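You operate a simulated robot arm through the tools that you are given. There is no shell and no other tool.

You are at the controls of a simulated two-armed robot. One attempt, no reset.

JOB
Pick up the carton from the padlock shelf with one hand, pass it to the other hand and put it on the stop-bar end of the drawer bench. Set down upright: carton.

The check looks at the end state, three seconds after you hand in, the way a careful person would. Anything else that was tipped, shoved, dropped, spilled or broken makes it a failure.

ROBOT AND FRAMES
Two 6-joint arms with two-finger grippers on one trunk, on a base that moves. Base frame: it is fixed to the floor where the robot stands at the start and does not move with it; the origin is under the middle of the robot, x ahead of it, y to its left, z up. Units: mm, rad, N and s.
The left shoulder is at the start at [60, 143, 800], the right one opposite. With the tool pointing down near the work surface each hand reaches from about 240 to 700 mm from the robot's upright axis, wherever it stands, measured 20 degrees to its own side. Places, roughly: carton [3250, -1250, 750]; stop-bar end of the drawer bench [1400, -3300, 800]. Payload 2.45 kg a hand.
The TCP of each hand is the grasp point between the finger pads, 26 mm short of the fingertips. In the tool frame z runs along the fingers and y along their closing line. The gripper opens to 96 mm; its body begins 69 mm behind the TCP.
Orientation is that of the tool frame in the base frame, as a unit quaternion [w, x, y, z]. With the fingers straight down and closing along the base's y, the tool's x points along the base's -x, its y along +y and its z along -z.

CONTROLS
- The arms move only by the tool servo_tool. It takes "left_targets", "right_targets" or both (then of equal length, played together; a hand with none holds still); each is a list of rows, each a list of 3 entries, a list of its own where there are three numbers: the shift along the tool's x, y, z in mm, then the turn, a rotation vector about the tool's x, y, z in rad, then the finger opening in mm, from 0 to 96. In form: [[[x, y, z], [ax, ay, az], grip], ...]. A call has 1 to 20 rows; each row is the pose to reach, as a shift and turn from the pose commanded when the call began, along the tool's axes at that moment. Each row takes 0.2 s and may step no farther than 50 mm and 0.15 rad from the row before; otherwise, or with a gripper value out of range, the whole call is refused. A pose out of reach is approached as far as the arm can. The call stops where the force on the tool passes 40 N (or 10 N more than at its start, if that is more) or the arm is blocked; 0.2 s more then pass. Each finger travels about 79.9 mm/s and halts on what it meets, pressing with about 42 N; the grip force reading is that of the motor and also rises with nothing between the fingers. The clock runs only during rows and for 0.2 s after the last one: add rows that repeat a pose to give the fingers time. The reply holds the time, the measured pose of the TCP, the force on the tool along the base axes, the opening and the grip force, in the units named above and with some noise, with the torque about the TCP (base axes, N m) and any sound that the robot's microphone picked up, and new pictures: "views" is both (left out), scene, wrist or none (wrist: the cameras of the hands that moved).
- Cameras (640 x 400 px; columns grow to the right, rows downward): "scene" is now at [149.6, 13.9, 1425.3]; the picture's right is [0.07, -1.00, 0.00], its down [-0.67, -0.05, -0.74] and it looks along [0.74, 0.05, -0.67] (base axes); focal length 269 px, centre (320, 200). "left" rides on the left gripper at [82, -3, -98] in its tool frame; the picture's right is [0.04, 1.00, 0.00], its down [-0.73, 0.03, -0.68] and it looks along [-0.68, 0.03, 0.73] (tool axes); focal length 256 px, centre (320, 200). "right" rides on the right gripper at [81, 3, -98] in its tool frame; the picture's right is [-0.04, 1.00, 0.00], its down [-0.73, -0.03, -0.68] and it looks along [-0.68, -0.03, 0.73] (tool axes); focal length 256 px, centre (320, 200). There is no depth. A picture from a camera that has moved, and an enlarged one, comes with that camera's place and axes in the base frame and with its lens. The place of the scene camera against the robot may be out by one fixed shift of up to 18 mm in any direction.
- slide_trunk(by): slides the trunk up (or, below 0, down) by that many mm; the arms and the scene camera ride with it, the base frame stays. It gives what a move gives, with no picture.
- drive_base(legs): drives the robot by 1 to 6 legs, each [ahead, turn to the left] in mm and rad, along the robot's own axes; the way and the turn of a leg run together, so that a leg with both is an arc; at most 1500 mm and 3.142 rad a leg. The arms and the cameras ride along, it lands a little off, and it stops where it bumps. It gives what a move gives, and a new picture of the scene camera.
- aim_head(pan, tilt): turns the head with the scene camera to pan (to the left, within 1.501 rad either way) and tilt (down, from -0.506 to 1.204), counted from straight ahead of the robot. It gives what a move gives, and a new picture of the scene camera.
- enlarge(camera, box): a new picture of the part [left, top, right, bottom] of that camera's present view, enlarged. No time passes.
- sign_off(): hands the job in; it is judged then, once.

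Nothing tells you exact positions but the pictures and the camera data. Unless the task says otherwise, let go and move clear before handing in.

The tools are called after "Call:" by a JSON object that holds its "api" and its "payload". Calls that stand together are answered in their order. servo_tool: Moves the arms, as the interface text tells. Its arguments: {"type":"object","properties":{"left_targets":{"type":"array","items":{"type":"array"}},"right_targets":{"type":"array","items":{"type":"array"}},"views":{"type":"string","enum":["both","scene","wrist","none"]}},"required":[]} The other tools are called the same way: slide_trunk (by) moves the trunk up or down; drive_base (legs) drives the base; aim_head (pan, tilt) turns the head that bears the scene camera; enlarge (camera, box) takes an enlarged picture of a part of a camera's view; sign_off () hands the job in.

At the start:

```text
time: 0.0
left_eef_pos: [440.4, 191.5, 1087.0]
left_ee_rot: [0.0, -0.004, 1.0, -0.001]
left_contact_force: [-0.9, 0.2, 0.0]
left_torque: [0.0, 0.01, -0.04]
left_opening: 96.0
left_grip_force: 0.1
right_eef_pos: [483.7, -149.5, 1084.0]
right_ee_rot: [0.0, -0.003, 1.0, 0.001]
right_contact_force: [0.1, 0.0, -0.9]
right_torque: [0.01, 0.02, 0.05]
right_opening: 96.0
right_grip_force: 0.0
trunk travel left (down, up): [-425.0, 165.0]
robot x, y, heading: [3.4, 2.6, 0.002]
head pan, tilt (commanded): [0.072, 0.735]
```

scene: 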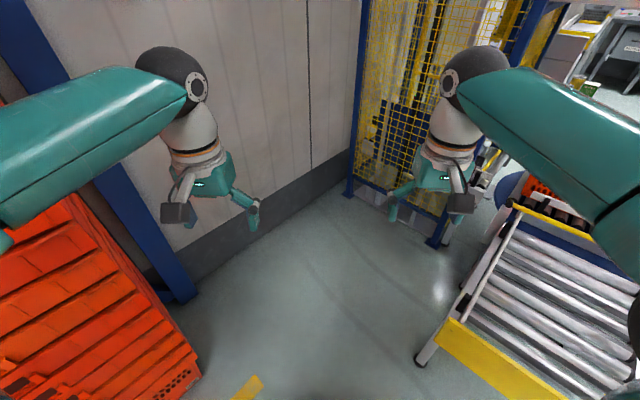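
right: 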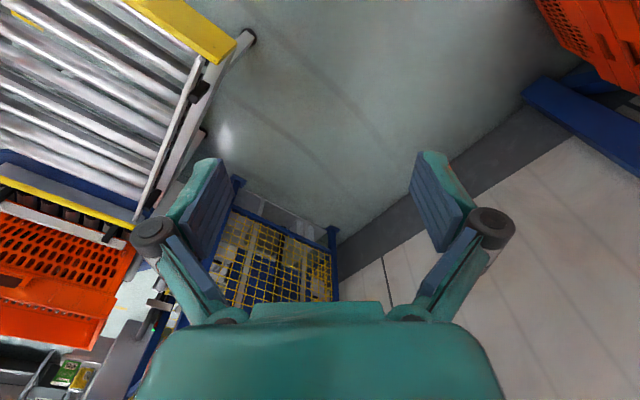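
left: 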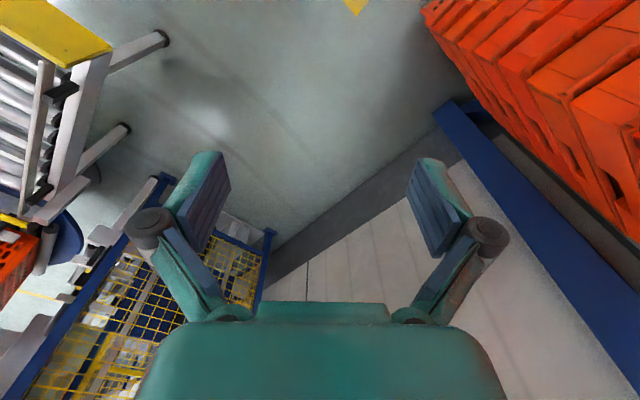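

I see a wall ahead, a stack of orange crates to the left, a yellow mesh fence ahead and a roller conveyor to the right. The carton should be far ahead and to the right, so I'll look around with the head before driving.

Call:
{"api": "aim_head", "payload": {"pan": -0.4, "tilt": 0.3}}

Call:
{"api": "aim_head", "payload": {"pan": -1.2, "tilt": 0.3}}

Call:
{"api": "aim_head", "payload": {"pan": -1.2, "tilt": 0.8}}

Call:
{"api": "aim_head", "payload": {"pan": 1.2, "tilt": 0.5}}

```text
time: 0.9
left_eef_pos: [440.2, 192.2, 1087.6]
left_ee_rot: [0.0, -0.004, 1.0, -0.001]
left_contact_force: [1.0, -0.6, -0.5]
left_torque: [0.01, 0.02, 0.03]
left_opening: 96.0
left_grip_force: 0.1
right_eef_pos: [482.8, -149.7, 1084.6]
right_ee_rot: [0.0, -0.004, 1.0, 0.0]
right_contact_force: [-0.1, 0.1, -0.2]
right_torque: [-0.01, 0.01, -0.01]
right_opening: 96.2
right_grip_force: 0.1
trunk travel left (down, up): [-425.0, 165.0]
robot x, y, heading: [2.2, -0.4, 0.0]
head pan, tilt (commanded): [-0.4, 0.3]
camera scene: at [152.4, -28.4, 1464.3], right [-0.39, -0.92, 0.0], down [-0.27, 0.12, -0.95], along [0.88, -0.37, -0.3], focal length 269 px, centre (320, 200)
```

scene: 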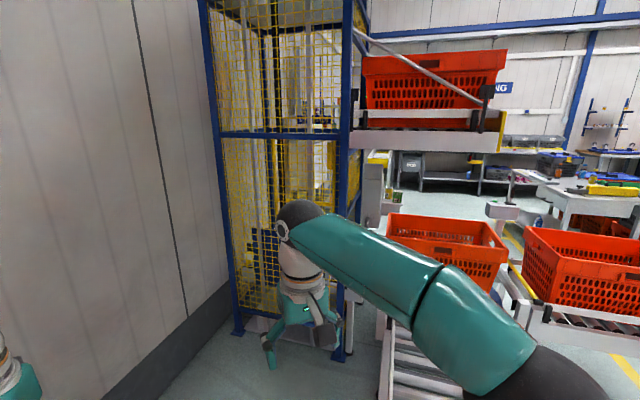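

```text
time: 2.0
left_eef_pos: [440.8, 190.0, 1088.9]
left_ee_rot: [0.0, -0.004, 1.0, 0.0]
left_contact_force: [-1.4, 0.3, 0.4]
left_torque: [0.0, -0.02, 0.0]
left_opening: 96.1
left_grip_force: 0.0
right_eef_pos: [484.4, -148.9, 1083.5]
right_ee_rot: [0.0, -0.003, 1.0, 0.0]
right_contact_force: [-0.3, 0.6, 0.7]
right_torque: [0.03, 0.0, 0.01]
right_opening: 96.1
right_grip_force: 0.1
trunk travel left (down, up): [-425.0, 165.0]
robot x, y, heading: [0.0, 2.0, -0.002]
head pan, tilt (commanded): [-1.201, 0.3]
camera scene: at [100.1, -79.1, 1464.4], right [-0.93, -0.36, 0.0], down [-0.11, 0.28, -0.96], along [0.35, -0.89, -0.3], focal length 269 px, centre (320, 200)
```

scene: 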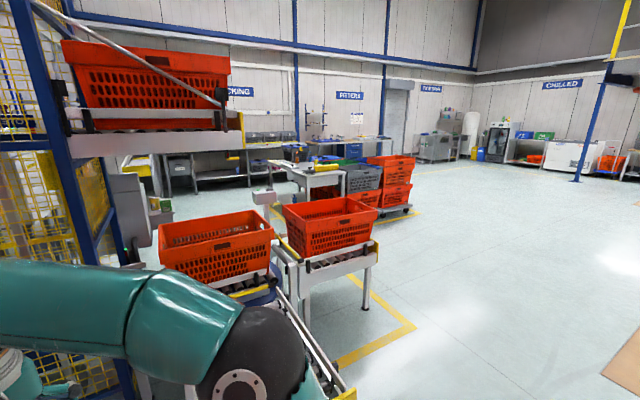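

```text
time: 3.0
left_eef_pos: [441.0, 190.9, 1087.9]
left_ee_rot: [0.001, -0.003, 1.0, -0.001]
left_contact_force: [0.4, -0.1, -0.2]
left_torque: [-0.01, 0.0, 0.02]
left_opening: 95.9
left_grip_force: 0.0
right_eef_pos: [483.6, -149.2, 1084.3]
right_ee_rot: [0.0, -0.003, 1.0, -0.001]
right_contact_force: [-0.4, 0.5, -0.4]
right_torque: [0.0, 0.01, 0.02]
right_opening: 96.0
right_grip_force: 0.1
trunk travel left (down, up): [-425.0, 165.0]
robot x, y, heading: [2.7, 2.1, 0.001]
head pan, tilt (commanded): [-1.201, 0.799]
camera scene: at [95.5, -67.3, 1420.1], right [-0.93, -0.36, 0.0], down [-0.26, 0.67, -0.7], along [0.25, -0.65, -0.72], focal length 269 px, centre (320, 200)
```

scene: 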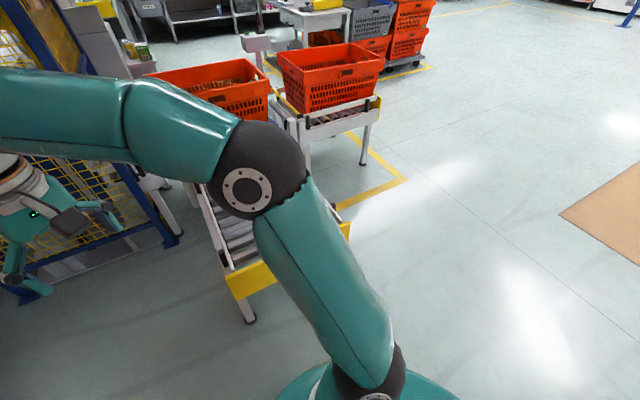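

```text
time: 5.2
left_eef_pos: [440.1, 191.2, 1087.2]
left_ee_rot: [0.0, -0.004, 1.0, -0.001]
left_contact_force: [1.1, 0.2, -0.9]
left_torque: [-0.02, -0.04, -0.01]
left_opening: 96.0
left_grip_force: 0.0
right_eef_pos: [483.4, -149.6, 1083.9]
right_ee_rot: [0.0, -0.002, 1.0, 0.0]
right_contact_force: [-0.1, 0.1, 0.2]
right_torque: [-0.01, 0.03, 0.0]
right_opening: 96.0
right_grip_force: 0.1
trunk travel left (down, up): [-425.0, 165.0]
robot x, y, heading: [-1.7, 4.5, -0.003]
head pan, tilt (commanded): [1.201, 0.499]
camera scene: at [99.3, 92.7, 1446.0], right [0.93, -0.36, 0.0], down [-0.17, -0.45, -0.88], along [0.32, 0.82, -0.48], focal length 269 px, centre (320, 200)
```

scene: 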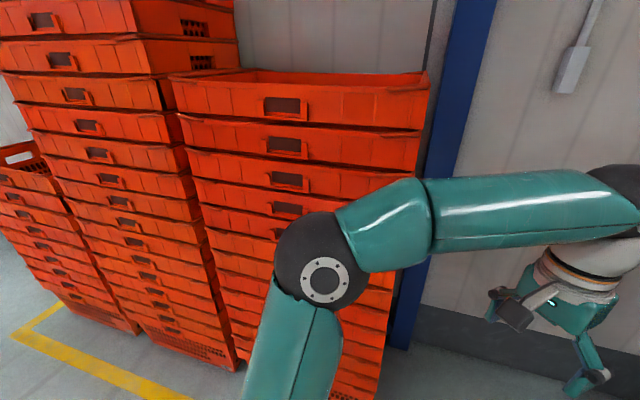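

The roller conveyor line blocks the direct way. The bench lies roughly at bearing -1.19 and the carton behind the mesh cage at bearing about -0.37. I'll zoom in on both.

Call:
{"api": "aim_head", "payload": {"pan": -1.2, "tilt": 0.3}}

Call:
{"api": "enlarge", "payload": {"camera": "scene", "box": [120, 100, 440, 300]}}

Call:
{"api": "aim_head", "payload": {"pan": -0.5, "tilt": 0.3}}

Call:
{"api": "enlarge", "payload": {"camera": "scene", "box": [200, 80, 520, 280]}}

Call:
{"api": "aim_head", "payload": {"pan": -1.5, "tilt": 0.5}}

```text
time: 7.4
left_eef_pos: [440.6, 191.4, 1088.9]
left_ee_rot: [0.0, -0.004, 1.0, 0.0]
left_contact_force: [-0.5, -0.6, -0.4]
left_torque: [0.04, 0.0, 0.0]
left_opening: 96.1
left_grip_force: 0.0
right_eef_pos: [483.6, -149.5, 1084.8]
right_ee_rot: [0.0, -0.003, 1.0, 0.0]
right_contact_force: [0.1, -0.1, -0.2]
right_torque: [-0.02, 0.0, 0.0]
right_opening: 96.1
right_grip_force: 0.0
trunk travel left (down, up): [-425.0, 165.0]
robot x, y, heading: [0.7, 1.4, 0.0]
head pan, tilt (commanded): [-1.201, 0.3]
camera scene: at [100.1, -79.1, 1464.4], right [-0.93, -0.36, 0.0], down [-0.11, 0.28, -0.96], along [0.35, -0.89, -0.3], focal length 269 px, centre (320, 200)
```

scene: 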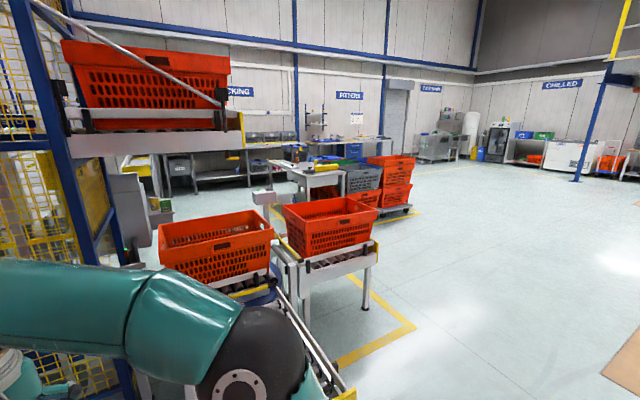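

```text
2.00 times, centred on (280, 200) of scene
camera zoom: at [100.1, -79.1, 1464.4], right [-0.93, -0.36, 0.0], down [-0.11, 0.28, -0.96], along [0.35, -0.89, -0.3], focal length 537 px, centre (400, 200)
```

zoom: 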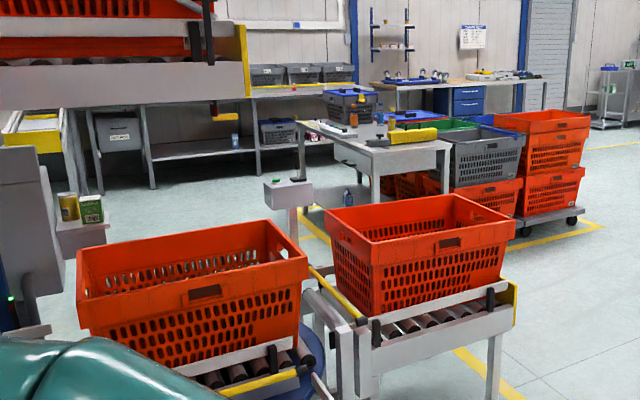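

```text
time: 8.4
left_eef_pos: [439.1, 191.2, 1087.8]
left_ee_rot: [0.0, -0.003, 1.0, 0.0]
left_contact_force: [0.0, -0.3, 0.1]
left_torque: [-0.02, -0.05, 0.01]
left_opening: 96.0
left_grip_force: 0.0
right_eef_pos: [483.2, -148.9, 1086.2]
right_ee_rot: [0.0, -0.003, 1.0, 0.0]
right_contact_force: [0.0, 0.1, 0.8]
right_torque: [0.0, 0.01, 0.03]
right_opening: 95.9
right_grip_force: 0.1
trunk travel left (down, up): [-425.0, 165.0]
robot x, y, heading: [-1.8, 0.7, -0.002]
head pan, tilt (commanded): [-0.499, 0.3]
camera scene: at [148.2, -36.9, 1464.4], right [-0.48, -0.88, 0.0], down [-0.26, 0.14, -0.96], along [0.84, -0.46, -0.3], focal length 269 px, centre (320, 200)
```

scene: 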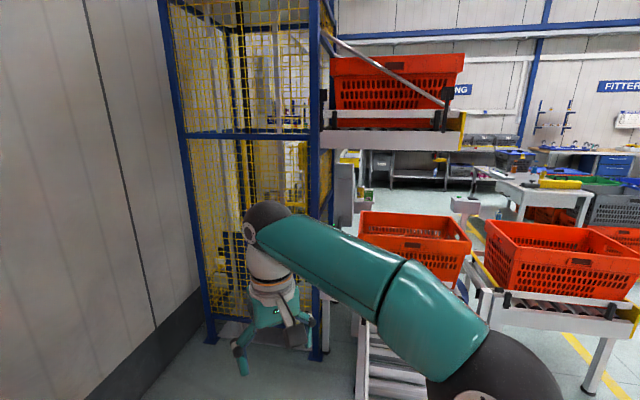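

```text
2.00 times, centred on (360, 180) of scene
camera zoom: at [148.2, -36.9, 1464.4], right [-0.48, -0.88, 0.0], down [-0.26, 0.14, -0.96], along [0.84, -0.46, -0.3], focal length 537 px, centre (240, 240)
```

zoom: 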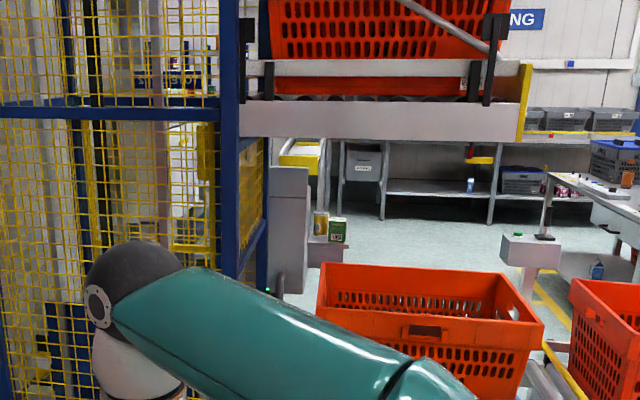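

```text
time: 9.7
left_eef_pos: [439.3, 192.6, 1088.2]
left_ee_rot: [-0.001, -0.004, 1.0, -0.001]
left_contact_force: [-0.1, 0.6, 1.4]
left_torque: [-0.02, 0.01, -0.02]
left_opening: 96.0
left_grip_force: 0.0
right_eef_pos: [483.2, -148.4, 1085.4]
right_ee_rot: [0.0, -0.004, 1.0, 0.0]
right_contact_force: [0.0, -0.4, -0.3]
right_torque: [-0.01, -0.02, -0.02]
right_opening: 96.1
right_grip_force: 0.0
trunk travel left (down, up): [-425.0, 165.0]
robot x, y, heading: [-3.2, 2.2, 0.001]
head pan, tilt (commanded): [-1.499, 0.499]
camera scene: at [72.9, -82.8, 1446.0], right [-1.0, -0.07, 0.0], down [-0.04, 0.48, -0.88], along [0.06, -0.88, -0.48], focal length 269 px, centre (320, 200)
```

scene: 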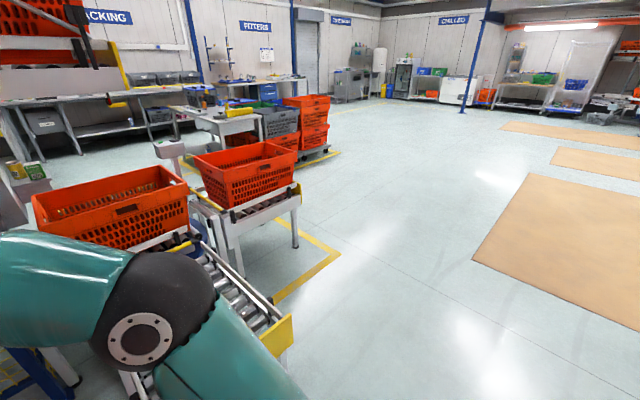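

The room is rotated about -0.675 rad from my base frame. The carton's shelf is past the mesh cage along the wall, and the bench is past the conveyors, so I'll drive around the conveyor's right side on open floor.

Call:
{"api": "drive_base", "payload": {"legs": [[0, -1.968], [900, 0]]}}

Call:
{"api": "aim_head", "payload": {"pan": 0.6, "tilt": 0.4}}

```text
time: 13.9
left_eef_pos: [222.9, -427.3, 1087.8]
left_ee_rot: [0.0, 0.678, 0.735, 0.001]
left_contact_force: [-0.2, -0.8, 0.2]
left_torque: [0.05, -0.02, 0.01]
left_opening: 96.2
left_grip_force: 0.0
right_eef_pos: [-114.1, -495.6, 1083.9]
right_ee_rot: [0.001, 0.678, 0.735, 0.002]
right_contact_force: [0.2, -0.4, -1.3]
right_torque: [0.02, -0.04, -0.01]
right_opening: 96.4
right_grip_force: 0.1
trunk travel left (down, up): [-425.0, 165.0]
robot x, y, heading: [57.8, 7.2, -1.539]
head pan, tilt (commanded): [-1.499, 0.499]
stopped in leg 1: the robot was blocked; the commanded pose is now the measured one
camera scene: at [-23.2, -58.0, 1445.7], right [-0.11, 0.99, 0.0], down [0.48, 0.05, -0.88], along [-0.87, -0.1, -0.48], focal length 269 px, centre (320, 200)
```

scene: 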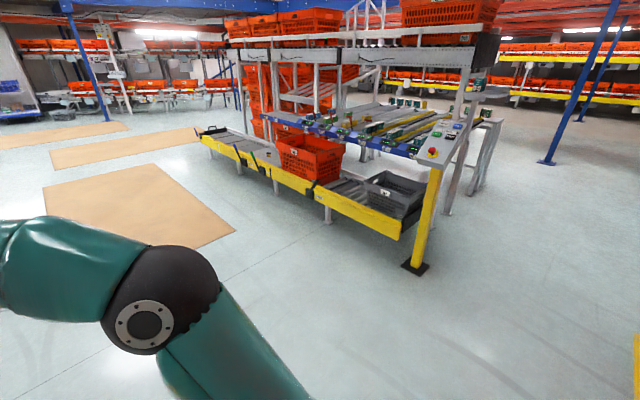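

```text
time: 15.9
left_eef_pos: [224.0, -427.3, 1088.9]
left_ee_rot: [-0.001, 0.678, 0.735, -0.001]
left_contact_force: [0.7, -0.6, 0.2]
left_torque: [0.01, 0.03, 0.0]
left_opening: 96.4
left_grip_force: 0.0
right_eef_pos: [-111.3, -493.6, 1084.0]
right_ee_rot: [0.0, 0.678, 0.735, 0.0]
right_contact_force: [0.3, -0.4, 0.7]
right_torque: [0.0, 0.02, 0.02]
right_opening: 96.3
right_grip_force: 0.0
trunk travel left (down, up): [-425.0, 165.0]
robot x, y, heading: [62.1, 6.8, -1.533]
head pan, tilt (commanded): [0.6, 0.4]
camera scene: at [124.7, -120.6, 1455.1], right [-0.8, -0.6, 0.0], down [-0.23, 0.31, -0.92], along [0.55, -0.74, -0.39], focal length 269 px, centre (320, 200)
```

scene: 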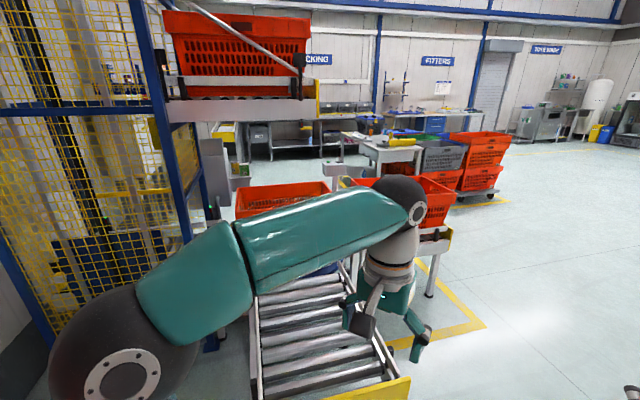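

The turn was blocked partway, at heading -1.54. I need to see what the base touches, so I'll look down around it.

Call:
{"api": "aim_head", "payload": {"pan": 0.6, "tilt": 1.2}}

Call:
{"api": "aim_head", "payload": {"pan": -0.6, "tilt": 1.2}}

Call:
{"api": "aim_head", "payload": {"pan": -1.5, "tilt": 1.2}}

Call:
{"api": "aim_head", "payload": {"pan": 1.5, "tilt": 1.2}}

```text
time: 17.1
left_eef_pos: [223.4, -426.4, 1089.0]
left_ee_rot: [-0.001, 0.678, 0.735, 0.0]
left_contact_force: [0.3, 0.1, 0.0]
left_torque: [-0.02, 0.02, 0.03]
left_opening: 96.1
left_grip_force: 0.1
right_eef_pos: [-112.1, -494.1, 1085.2]
right_ee_rot: [0.0, 0.678, 0.735, 0.001]
right_contact_force: [-0.2, -0.2, -0.2]
right_torque: [0.02, 0.02, 0.02]
right_opening: 96.1
right_grip_force: 0.0
trunk travel left (down, up): [-425.0, 165.0]
robot x, y, heading: [62.0, 6.7, -1.535]
head pan, tilt (commanded): [0.6, 1.201]
camera scene: at [102.8, -91.0, 1392.4], right [-0.8, -0.6, 0.0], down [-0.56, 0.75, -0.36], along [0.22, -0.29, -0.93], focal length 269 px, centre (320, 200)
```

scene: 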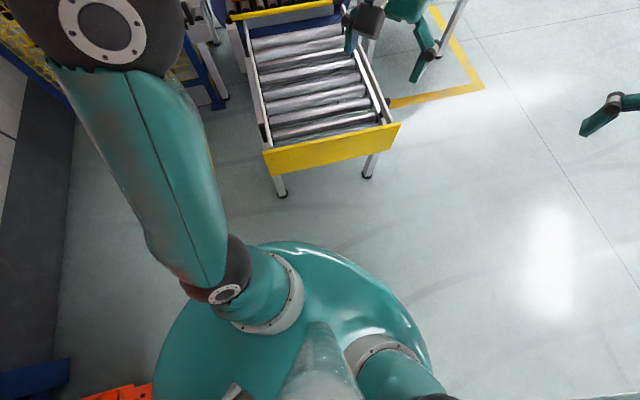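

```text
time: 18.4
left_eef_pos: [224.8, -427.1, 1088.9]
left_ee_rot: [-0.001, 0.678, 0.735, -0.001]
left_contact_force: [-0.4, -0.6, -0.3]
left_torque: [0.02, -0.01, -0.01]
left_opening: 95.8
left_grip_force: 0.0
right_eef_pos: [-112.9, -494.6, 1085.9]
right_ee_rot: [0.001, 0.678, 0.735, 0.0]
right_contact_force: [0.4, -0.4, 0.2]
right_torque: [0.02, 0.01, -0.01]
right_opening: 96.0
right_grip_force: 0.0
trunk travel left (down, up): [-425.0, 165.0]
robot x, y, heading: [60.6, 6.5, -1.534]
head pan, tilt (commanded): [-0.6, 1.201]
camera scene: at [39.7, -93.5, 1392.3], right [-0.85, 0.53, 0.0], down [0.5, 0.79, -0.36], along [-0.19, -0.31, -0.93], focal length 269 px, centre (320, 200)
```

scene: 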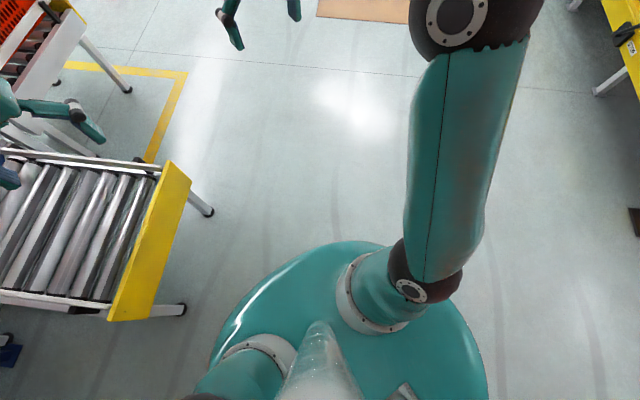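

```text
time: 19.6
left_eef_pos: [224.2, -424.9, 1089.4]
left_ee_rot: [-0.001, 0.678, 0.735, 0.0]
left_contact_force: [-0.5, -0.7, 1.1]
left_torque: [-0.02, 0.0, -0.01]
left_opening: 96.1
left_grip_force: 0.0
right_eef_pos: [-111.6, -494.3, 1085.3]
right_ee_rot: [0.0, 0.678, 0.735, 0.001]
right_contact_force: [-0.2, -0.9, 0.1]
right_torque: [-0.04, -0.02, 0.06]
right_opening: 95.9
right_grip_force: 0.1
trunk travel left (down, up): [-425.0, 165.0]
robot x, y, heading: [61.5, 3.9, -1.527]
head pan, tilt (commanded): [-1.499, 1.201]
camera scene: at [13.9, -52.3, 1392.3], right [-0.11, 0.99, 0.0], down [0.93, 0.1, -0.36], along [-0.36, -0.04, -0.93], focal length 269 px, centre (320, 200)
```

scene: 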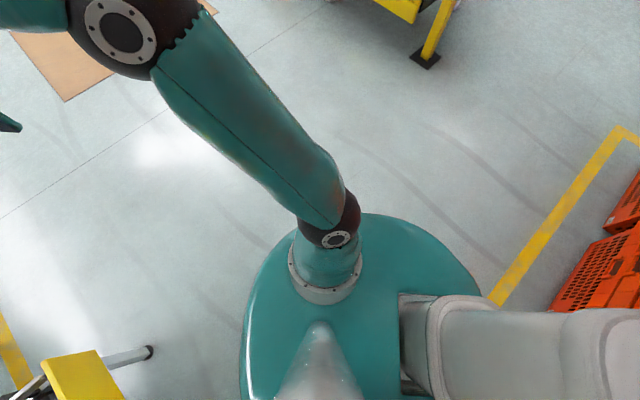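

```text
time: 22.2
left_eef_pos: [224.8, -426.5, 1090.2]
left_ee_rot: [0.0, 0.678, 0.735, 0.0]
left_contact_force: [-0.1, 0.3, -0.4]
left_torque: [-0.01, 0.0, 0.01]
left_opening: 96.1
left_grip_force: 0.0
right_eef_pos: [-111.6, -493.6, 1085.1]
right_ee_rot: [0.0, 0.678, 0.735, 0.001]
right_contact_force: [-0.1, -0.4, 0.3]
right_torque: [0.0, -0.01, 0.01]
right_opening: 96.2
right_grip_force: 0.0
trunk travel left (down, up): [-425.0, 165.0]
robot x, y, heading: [60.3, 6.7, -1.533]
head pan, tilt (commanded): [1.499, 1.201]
camera scene: at [125.4, -48.0, 1392.3], right [-0.03, -1.0, 0.0], down [-0.93, 0.03, -0.36], along [0.36, -0.01, -0.93], focal length 269 px, centre (320, 200)
```

scene: 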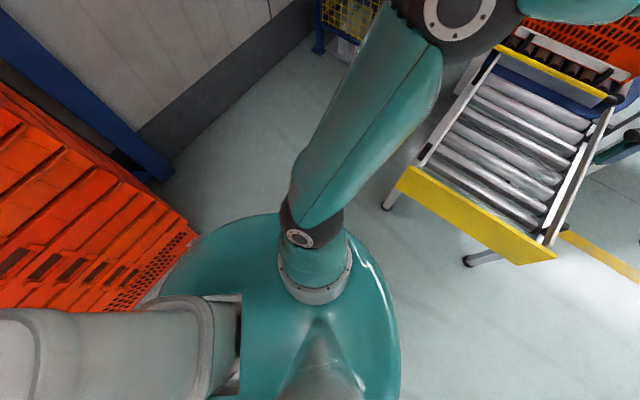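

The floor ahead (toward -y) looks clear, with the conveyor's yellow end plate about 0.8 m away on the left front. I'll move ahead a little and then finish the right turn.

Call:
{"api": "drive_base", "payload": {"legs": [[200, 0], [0, -0.6]]}}

```text
time: 25.7
left_eef_pos: [-45.0, -644.7, 1089.8]
left_ee_rot: [-0.001, 0.865, 0.501, 0.0]
left_contact_force: [0.5, -0.9, 0.0]
left_torque: [0.01, -0.02, 0.01]
left_opening: 96.1
left_grip_force: 0.2
right_eef_pos: [-361.5, -509.4, 1086.5]
right_ee_rot: [0.001, 0.866, 0.5, 0.001]
right_contact_force: [0.1, -0.2, 0.4]
right_torque: [0.01, 0.0, 0.04]
right_opening: 96.1
right_grip_force: 0.1
trunk travel left (down, up): [-425.0, 165.0]
robot x, y, heading: [90.5, -210.3, -2.134]
head pan, tilt (commanded): [1.499, 1.201]
camera scene: at [107.2, -286.7, 1392.3], right [-0.59, -0.81, 0.0], down [-0.75, 0.55, -0.36], along [0.29, -0.21, -0.93], focal length 269 px, centre (320, 200)
```

scene: 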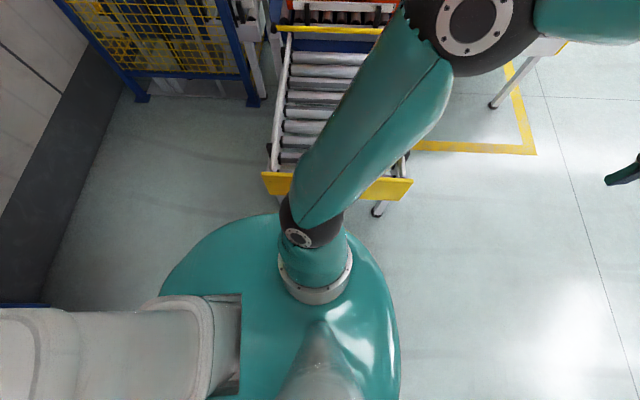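

The turn worked and the floor this way is clear. I'll go on to the aisle on the far side of the conveyors.

Call:
{"api": "drive_base", "payload": {"legs": [[1450, 0], [0, 1.459]]}}

Call:
{"api": "aim_head", "payload": {"pan": 0.3, "tilt": 0.4}}

```text
time: 36.7
left_eef_pos: [-265.5, -1647.9, 1090.7]
left_ee_rot: [-0.001, 0.346, 0.938, -0.001]
left_contact_force: [0.9, -0.5, 0.6]
left_torque: [-0.03, 0.06, -0.02]
left_opening: 96.2
left_grip_force: 0.1
right_eef_pos: [-455.0, -1932.9, 1086.5]
right_ee_rot: [0.001, 0.346, 0.938, -0.001]
right_contact_force: [-0.2, 0.1, -1.2]
right_torque: [0.03, 0.05, -0.02]
right_opening: 96.1
right_grip_force: 0.1
trunk travel left (down, up): [-425.0, 165.0]
robot x, y, heading: [-709.3, -1479.8, -0.708]
head pan, tilt (commanded): [1.499, 1.201]
stopped in leg 2: the robot was blocked; the commanded pose is now the measured one
camera scene: at [-618.0, -1470.6, 1392.1], right [0.71, -0.71, 0.0], down [-0.66, -0.66, -0.36], along [0.25, 0.26, -0.93], focal length 269 px, centre (320, 200)
```

scene: 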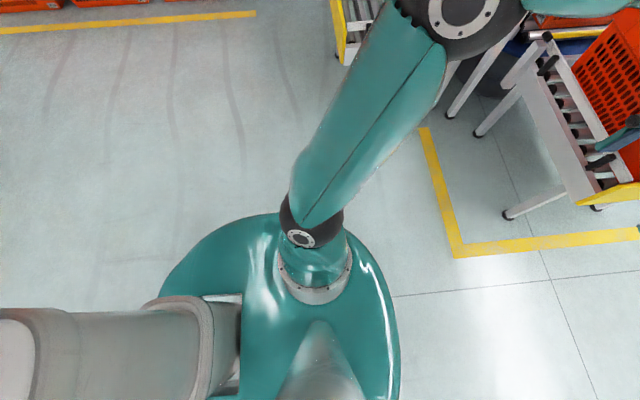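

```text
time: 38.1
left_eef_pos: [-267.3, -1648.7, 1090.1]
left_ee_rot: [0.0, 0.346, 0.938, -0.001]
left_contact_force: [-0.1, 0.7, -0.4]
left_torque: [0.03, -0.01, 0.0]
left_opening: 96.2
left_grip_force: 0.0
right_eef_pos: [-456.0, -1934.7, 1087.0]
right_ee_rot: [0.001, 0.346, 0.938, 0.001]
right_contact_force: [0.9, 0.7, -0.7]
right_torque: [0.01, -0.04, -0.01]
right_opening: 95.8
right_grip_force: 0.2
trunk travel left (down, up): [-425.0, 165.0]
robot x, y, heading: [-710.5, -1479.4, -0.717]
head pan, tilt (commanded): [0.3, 0.4]
camera scene: at [-574.8, -1548.7, 1455.1], right [-0.4, -0.92, 0.0], down [-0.36, 0.16, -0.92], along [0.84, -0.37, -0.39], focal length 269 px, centre (320, 200)
```

scene: 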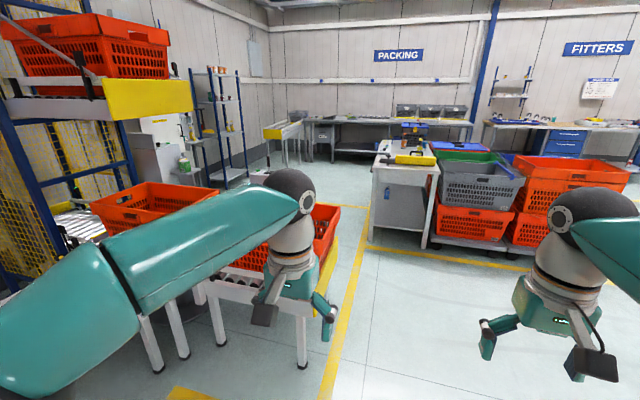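

I'm now in the aisle. The bench is ahead at about (400,160), and the carton should be near (176,146), by the white column on the left. I'll zoom in on both.

Call:
{"api": "enlarge", "payload": {"camera": "scene", "box": [120, 60, 280, 210]}}

Call:
{"api": "enlarge", "payload": {"camera": "scene", "box": [340, 90, 500, 250]}}

```text
2.67 times, centred on (200, 135) of scene
camera zoom: at [-574.8, -1548.7, 1455.1], right [-0.4, -0.92, 0.0], down [-0.36, 0.16, -0.92], along [0.84, -0.37, -0.39], focal length 716 px, centre (640, 373)
```

zoom: 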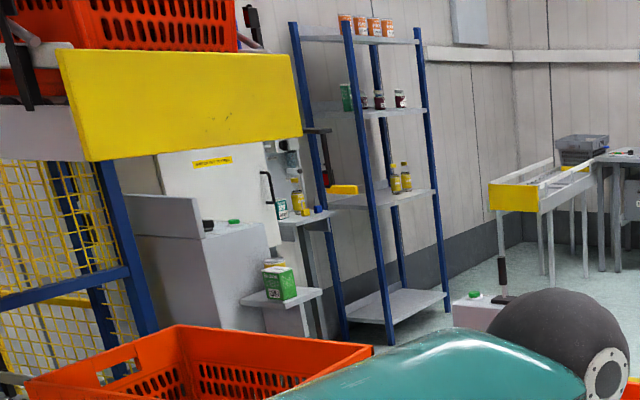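

```text
2.50 times, centred on (420, 170) of scene
camera zoom: at [-574.8, -1548.7, 1455.1], right [-0.4, -0.92, 0.0], down [-0.36, 0.16, -0.92], along [0.84, -0.37, -0.39], focal length 672 px, centre (70, 275)
```

zoom: 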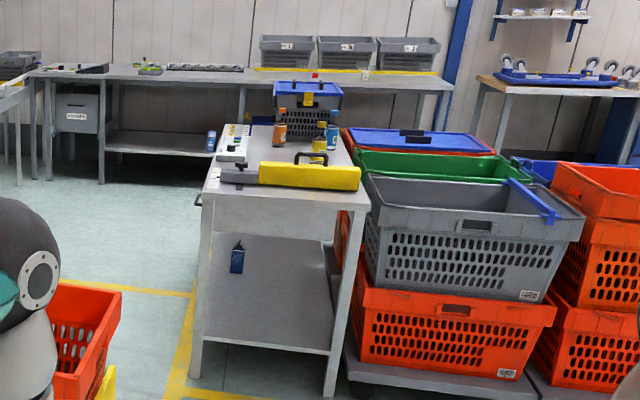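

There are several green cartons. Triangulation puts the low one near the cage at (1790,-1390). The one at the given spot is the carton beside a yellow bottle on the shelf next to the blue rack, near (3250,-1300). I'll drive on along the aisle and look again from closer.

Call:
{"api": "drive_base", "payload": {"legs": [[1300, 0]]}}

Call:
{"api": "aim_head", "payload": {"pan": 0.7, "tilt": 0.35}}

```text
time: 44.7
left_eef_pos: [707.9, -2501.5, 1090.6]
left_ee_rot: [-0.001, 0.348, 0.938, -0.001]
left_contact_force: [-0.4, 0.5, 0.1]
left_torque: [0.0, 0.03, -0.04]
left_opening: 95.8
left_grip_force: 0.0
right_eef_pos: [518.7, -2786.5, 1087.3]
right_ee_rot: [0.001, 0.349, 0.937, 0.001]
right_contact_force: [0.8, 0.4, -0.4]
right_torque: [0.03, 0.02, 0.01]
right_opening: 95.8
right_grip_force: 0.2
trunk travel left (down, up): [-425.0, 165.0]
robot x, y, heading: [266.9, -2332.6, -0.713]
head pan, tilt (commanded): [0.3, 0.4]
camera scene: at [402.7, -2400.1, 1455.1], right [-0.41, -0.91, 0.0], down [-0.36, 0.16, -0.92], along [0.84, -0.37, -0.39], focal length 269 px, centre (320, 200)
```

scene: 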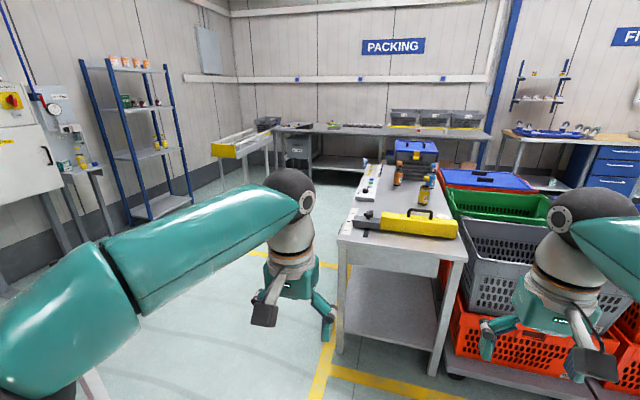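

```text
time: 45.5
left_eef_pos: [708.3, -2501.0, 1090.6]
left_ee_rot: [0.0, 0.348, 0.938, -0.001]
left_contact_force: [-0.3, -0.2, 0.1]
left_torque: [-0.02, -0.04, -0.02]
left_opening: 96.1
left_grip_force: 0.0
right_eef_pos: [517.6, -2785.0, 1087.0]
right_ee_rot: [-0.001, 0.348, 0.937, 0.0]
right_contact_force: [-0.1, 0.2, -0.4]
right_torque: [0.0, 0.0, -0.01]
right_opening: 95.9
right_grip_force: 0.1
trunk travel left (down, up): [-425.0, 165.0]
robot x, y, heading: [268.5, -2329.3, -0.717]
head pan, tilt (commanded): [0.7, 0.351]
camera scene: at [410.8, -2364.1, 1459.7], right [-0.02, -1.0, 0.0], down [-0.34, 0.01, -0.94], along [0.94, -0.02, -0.34], focal length 269 px, centre (320, 200)
```

scene: 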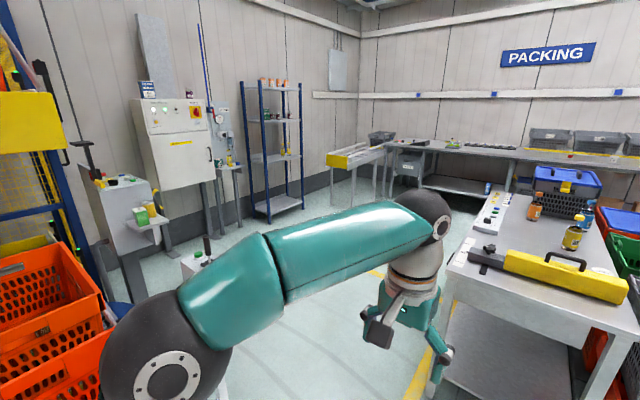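

Call:
{"api": "enlarge", "payload": {"camera": "scene", "box": [80, 70, 320, 260]}}

Call:
{"api": "enlarge", "payload": {"camera": "scene", "box": [190, 90, 270, 200]}}

Call:
{"api": "enlarge", "payload": {"camera": "scene", "box": [430, 150, 640, 330]}}

```text
2.11 times, centred on (200, 165) of scene
camera zoom: at [410.8, -2364.1, 1459.7], right [-0.02, -1.0, 0.0], down [-0.34, 0.01, -0.94], along [0.94, -0.02, -0.34], focal length 566 px, centre (573, 274)
```

zoom: 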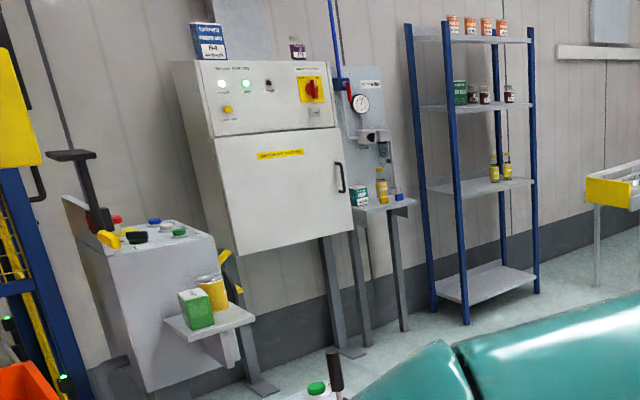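

```text
3.64 times, centred on (230, 145) of scene
camera zoom: at [410.8, -2364.1, 1459.7], right [-0.02, -1.0, 0.0], down [-0.34, 0.01, -0.94], along [0.94, -0.02, -0.34], focal length 977 px, centre (647, 400)
```

zoom: 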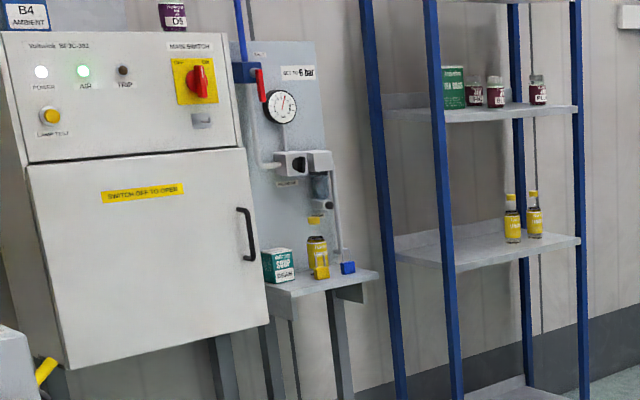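

```text
2.22 times, centred on (535, 240) of scene
camera zoom: at [410.8, -2364.1, 1459.7], right [-0.02, -1.0, 0.0], down [-0.34, 0.01, -0.94], along [0.94, -0.02, -0.34], focal length 597 px, centre (-158, 111)
```

zoom: 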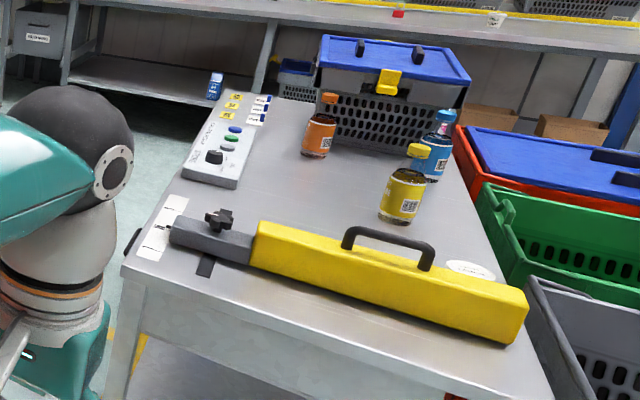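

The target is the teal carton on the small shelf beside the gauge panel, next to a yellow bottle and two padlocks, at about (3190,-1370,865). The bench's stop bar is the yellow bar at its near end. Before squeezing between the button pedestal and the bench corner I need the size of my own base, so I'll use trunk parallax.

Call:
{"api": "aim_head", "payload": {"pan": 1.0, "tilt": 1.2}}

Call:
{"api": "slide_trunk", "payload": {"by": 160}}

Call:
{"api": "aim_head", "payload": {"pan": 1.0, "tilt": 1.2}}

Call:
{"api": "aim_head", "payload": {"pan": 0.5, "tilt": 0.8}}

```text
time: 46.7
left_eef_pos: [709.9, -2500.0, 1091.3]
left_ee_rot: [0.0, 0.348, 0.938, 0.0]
left_contact_force: [-0.1, -0.7, 0.1]
left_torque: [-0.02, -0.02, -0.02]
left_opening: 95.8
left_grip_force: 0.0
right_eef_pos: [517.6, -2785.4, 1086.2]
right_ee_rot: [0.001, 0.348, 0.938, 0.001]
right_contact_force: [0.1, 0.1, 0.0]
right_torque: [0.02, -0.03, -0.01]
right_opening: 96.0
right_grip_force: 0.0
trunk travel left (down, up): [-425.0, 165.0]
robot x, y, heading: [269.2, -2328.8, -0.719]
head pan, tilt (commanded): [1.0, 1.201]
camera scene: at [371.4, -2346.7, 1392.4], right [0.28, -0.96, 0.0], down [-0.9, -0.26, -0.36], along [0.35, 0.1, -0.93], focal length 269 px, centre (320, 200)
```

scene: 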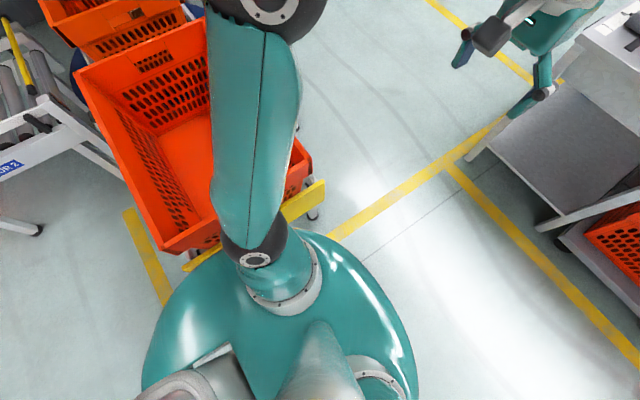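

```text
time: 48.5
left_eef_pos: [709.0, -2501.1, 1250.9]
left_ee_rot: [-0.001, 0.347, 0.938, -0.002]
left_contact_force: [-0.6, -0.8, -0.3]
left_torque: [0.02, 0.01, 0.02]
left_opening: 95.9
left_grip_force: 0.1
right_eef_pos: [518.3, -2786.4, 1247.1]
right_ee_rot: [0.001, 0.348, 0.937, 0.002]
right_contact_force: [-1.0, 0.4, 0.3]
right_torque: [0.0, 0.04, 0.01]
right_opening: 96.0
right_grip_force: 0.0
trunk travel left (down, up): [-585.0, 5.0]
robot x, y, heading: [264.7, -2332.7, -0.718]
head pan, tilt (commanded): [1.0, 1.201]
```

```text
time: 49.1
left_eef_pos: [709.2, -2501.8, 1251.8]
left_ee_rot: [0.0, 0.348, 0.938, 0.0]
left_contact_force: [-0.9, -0.3, -0.7]
left_torque: [0.02, 0.05, 0.01]
left_opening: 96.0
left_grip_force: 0.1
right_eef_pos: [517.8, -2785.5, 1246.5]
right_ee_rot: [0.001, 0.348, 0.937, 0.001]
right_contact_force: [0.0, -0.4, -0.2]
right_torque: [-0.01, -0.02, 0.02]
right_opening: 96.2
right_grip_force: 0.1
trunk travel left (down, up): [-585.0, 5.0]
robot x, y, heading: [268.6, -2330.3, -0.72]
head pan, tilt (commanded): [1.0, 1.201]
camera scene: at [371.5, -2346.8, 1552.3], right [0.28, -0.96, 0.0], down [-0.9, -0.26, -0.36], along [0.35, 0.1, -0.93], focal length 269 px, centre (320, 200)
```

scene: 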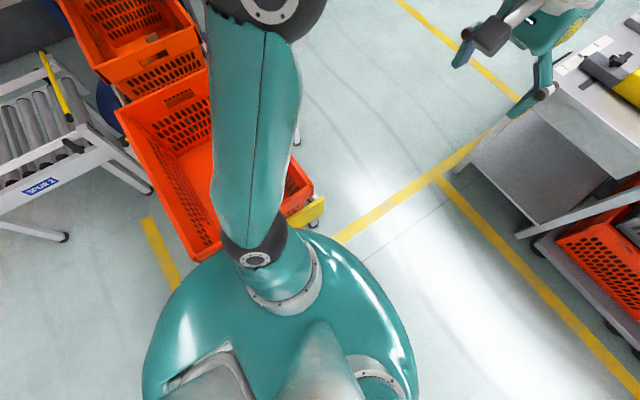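

```text
time: 50.1
left_eef_pos: [708.9, -2500.5, 1252.3]
left_ee_rot: [0.0, 0.348, 0.938, -0.001]
left_contact_force: [0.0, -0.5, 0.2]
left_torque: [-0.02, -0.01, 0.0]
left_opening: 96.0
left_grip_force: 0.1
right_eef_pos: [517.8, -2785.7, 1248.0]
right_ee_rot: [0.0, 0.349, 0.937, 0.0]
right_contact_force: [-0.2, 0.5, 0.0]
right_torque: [0.02, -0.02, 0.0]
right_opening: 96.0
right_grip_force: 0.0
trunk travel left (down, up): [-585.0, 5.0]
robot x, y, heading: [266.8, -2332.9, -0.716]
head pan, tilt (commanded): [0.499, 0.799]
camera scene: at [396.5, -2379.8, 1580.0], right [-0.22, -0.98, 0.0], down [-0.7, 0.16, -0.7], along [0.68, -0.15, -0.72], focal length 269 px, centre (320, 200)
```

scene: 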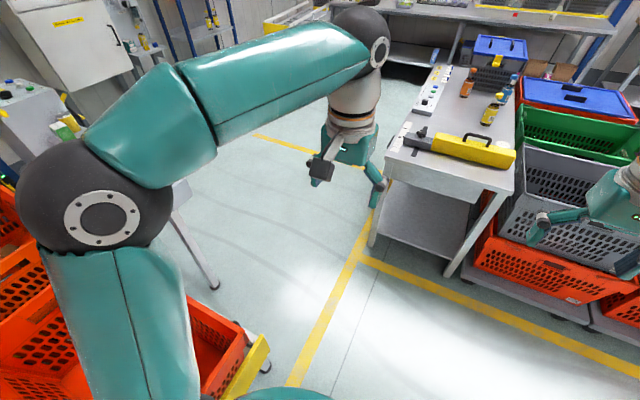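

The teal shell is only the shoulder cover (it rides with the trunk), so my body is narrow, about 250 mm radius at shoulder height. I'll drive through the gap between the conveyor, the pedestal post and the bench corner with the arms raised.

Call:
{"api": "drive_base", "payload": {"legs": [[0, 0.126], [586, 0]]}}

Call:
{"api": "aim_head", "payload": {"pan": 0.9, "tilt": 0.9}}

```text
time: 54.1
left_eef_pos: [1215.9, -2775.2, 1249.7]
left_ee_rot: [-0.001, 0.291, 0.957, -0.001]
left_contact_force: [-0.4, -0.2, 0.5]
left_torque: [0.02, 0.02, 0.02]
left_opening: 96.0
left_grip_force: 0.0
right_eef_pos: [1058.9, -3081.4, 1247.9]
right_ee_rot: [0.001, 0.291, 0.957, 0.001]
right_contact_force: [-0.2, 0.1, -0.4]
right_torque: [0.02, 0.01, -0.04]
right_opening: 95.9
right_grip_force: 0.0
trunk travel left (down, up): [-585.0, 5.0]
robot x, y, heading: [751.4, -2661.1, -0.595]
head pan, tilt (commanded): [0.499, 0.799]
camera scene: at [891.1, -2693.5, 1580.0], right [-0.1, -1.0, 0.0], down [-0.71, 0.07, -0.7], along [0.69, -0.07, -0.72], focal length 269 px, centre (320, 200)
```

scene: 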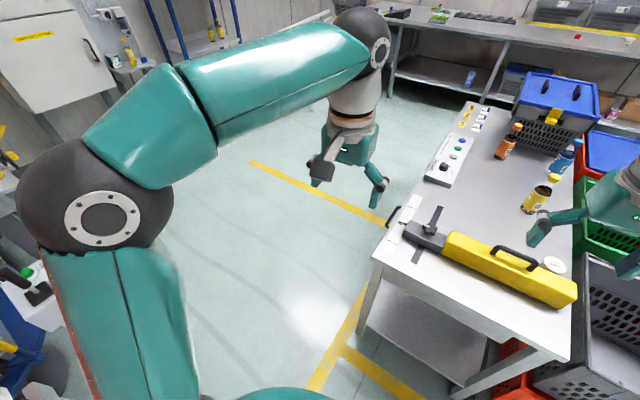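

```text
time: 54.9
left_eef_pos: [1213.3, -2775.8, 1250.3]
left_ee_rot: [-0.001, 0.291, 0.957, -0.001]
left_contact_force: [-0.3, -0.2, 0.4]
left_torque: [0.03, 0.0, 0.02]
left_opening: 96.1
left_grip_force: 0.0
right_eef_pos: [1057.8, -3081.2, 1248.7]
right_ee_rot: [0.0, 0.291, 0.957, 0.001]
right_contact_force: [0.6, 0.3, -0.2]
right_torque: [-0.02, 0.02, -0.01]
right_opening: 95.7
right_grip_force: 0.0
trunk travel left (down, up): [-585.0, 5.0]
robot x, y, heading: [758.9, -2659.7, -0.595]
head pan, tilt (commanded): [0.901, 0.901]
camera scene: at [882.4, -2662.5, 1572.2], right [0.3, -0.95, 0.0], down [-0.75, -0.23, -0.62], along [0.59, 0.19, -0.78], focal length 269 px, centre (320, 200)
```

scene: 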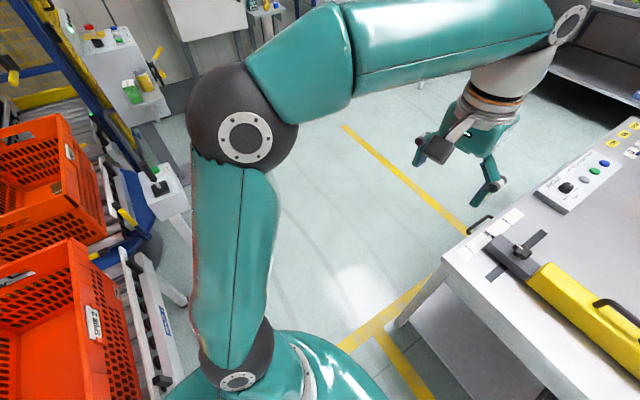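

I'm at the gap entrance. Next I'll turn left and go through it, midway between the pedestal and the bench corner.

Call:
{"api": "drive_base", "payload": {"legs": [[0, 0.527], [0, 0.527], [620, 0]]}}

Call:
{"api": "aim_head", "payload": {"pan": 0.0, "tilt": 0.4}}

```text
time: 61.8
left_eef_pos: [1643.1, -2038.5, 1250.8]
left_ee_rot: [0.0, -0.231, 0.973, -0.001]
left_contact_force: [-0.4, -0.8, 0.7]
left_torque: [-0.06, -0.03, 0.02]
left_opening: 95.8
left_grip_force: 0.1
right_eef_pos: [1831.9, -2322.5, 1247.8]
right_ee_rot: [0.0, -0.231, 0.973, 0.001]
right_contact_force: [0.1, 0.0, 0.2]
right_torque: [-0.05, 0.04, -0.01]
right_opening: 95.6
right_grip_force: 0.1
trunk travel left (down, up): [-585.0, 5.0]
robot x, y, heading: [1325.1, -2396.8, 0.462]
head pan, tilt (commanded): [0.901, 0.901]
camera scene: at [1398.3, -2287.1, 1572.0], right [0.98, -0.21, 0.0], down [-0.16, -0.77, -0.62], along [0.13, 0.61, -0.78], focal length 269 px, centre (320, 200)
```

scene: 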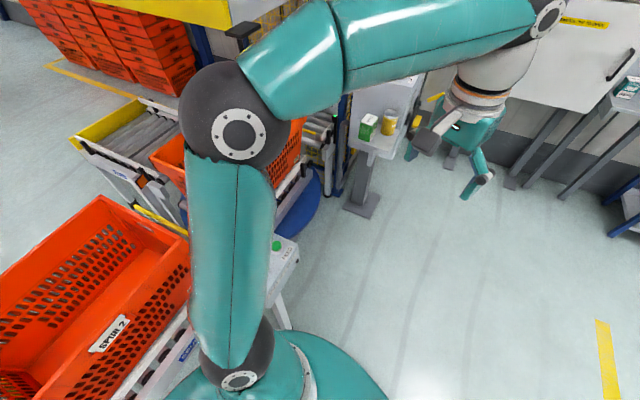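

```text
time: 63.0
left_eef_pos: [1643.3, -2039.8, 1251.5]
left_ee_rot: [-0.001, -0.231, 0.973, -0.001]
left_contact_force: [0.4, -0.6, 1.6]
left_torque: [-0.02, 0.01, -0.03]
left_opening: 96.1
left_grip_force: 0.0
right_eef_pos: [1832.5, -2325.7, 1247.6]
right_ee_rot: [0.0, -0.231, 0.973, 0.001]
right_contact_force: [0.2, 0.7, 0.1]
right_torque: [0.0, -0.01, -0.01]
right_opening: 96.0
right_grip_force: 0.0
trunk travel left (down, up): [-585.0, 5.0]
robot x, y, heading: [1325.4, -2396.9, 0.459]
head pan, tilt (commanded): [0.0, 0.4]
camera scene: at [1466.1, -2321.8, 1615.1], right [0.44, -0.9, 0.0], down [-0.35, -0.17, -0.92], along [0.83, 0.41, -0.39], focal length 269 px, centre (320, 200)
```

scene: 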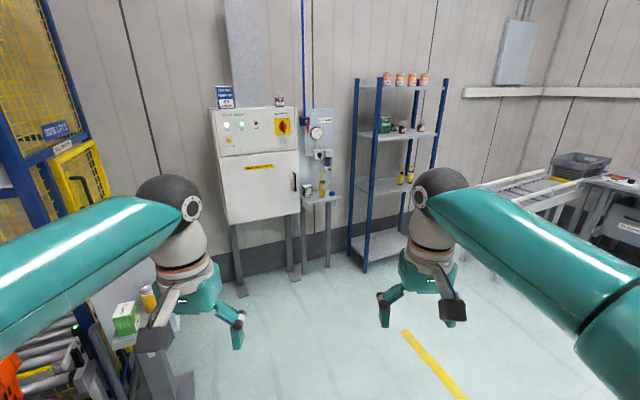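

I passed the gap. The shelf, cabinet and rack are straight ahead with a clear floor. Zooming in on the carton.

Call:
{"api": "enlarge", "payload": {"camera": "scene", "box": [270, 100, 370, 280]}}

Call:
{"api": "enlarge", "payload": {"camera": "scene", "box": [290, 160, 350, 220]}}

```text
2.22 times, centred on (320, 190) of scene
camera zoom: at [1466.1, -2321.8, 1615.1], right [0.44, -0.9, 0.0], down [-0.35, -0.17, -0.92], along [0.83, 0.41, -0.39], focal length 597 px, centre (320, 222)
```

zoom: 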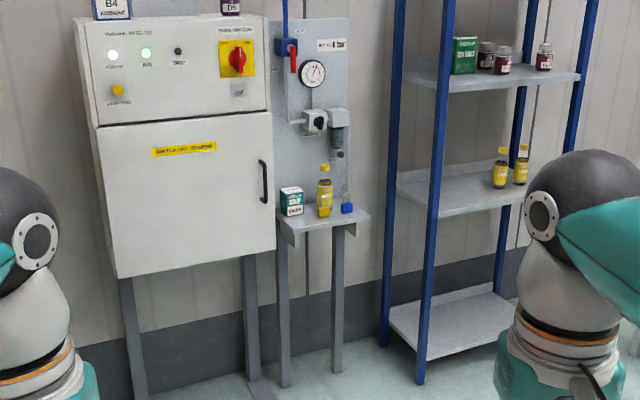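

```text
6.67 times, centred on (320, 190) of scene
camera zoom: at [1466.1, -2321.8, 1615.1], right [0.44, -0.9, 0.0], down [-0.35, -0.17, -0.92], along [0.83, 0.41, -0.39], focal length 1791 px, centre (320, 267)
```

zoom: 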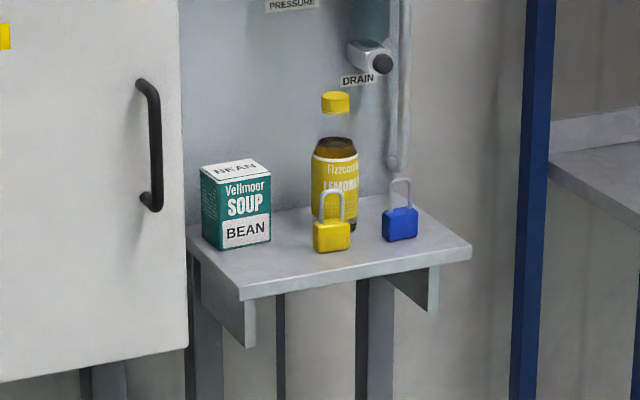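

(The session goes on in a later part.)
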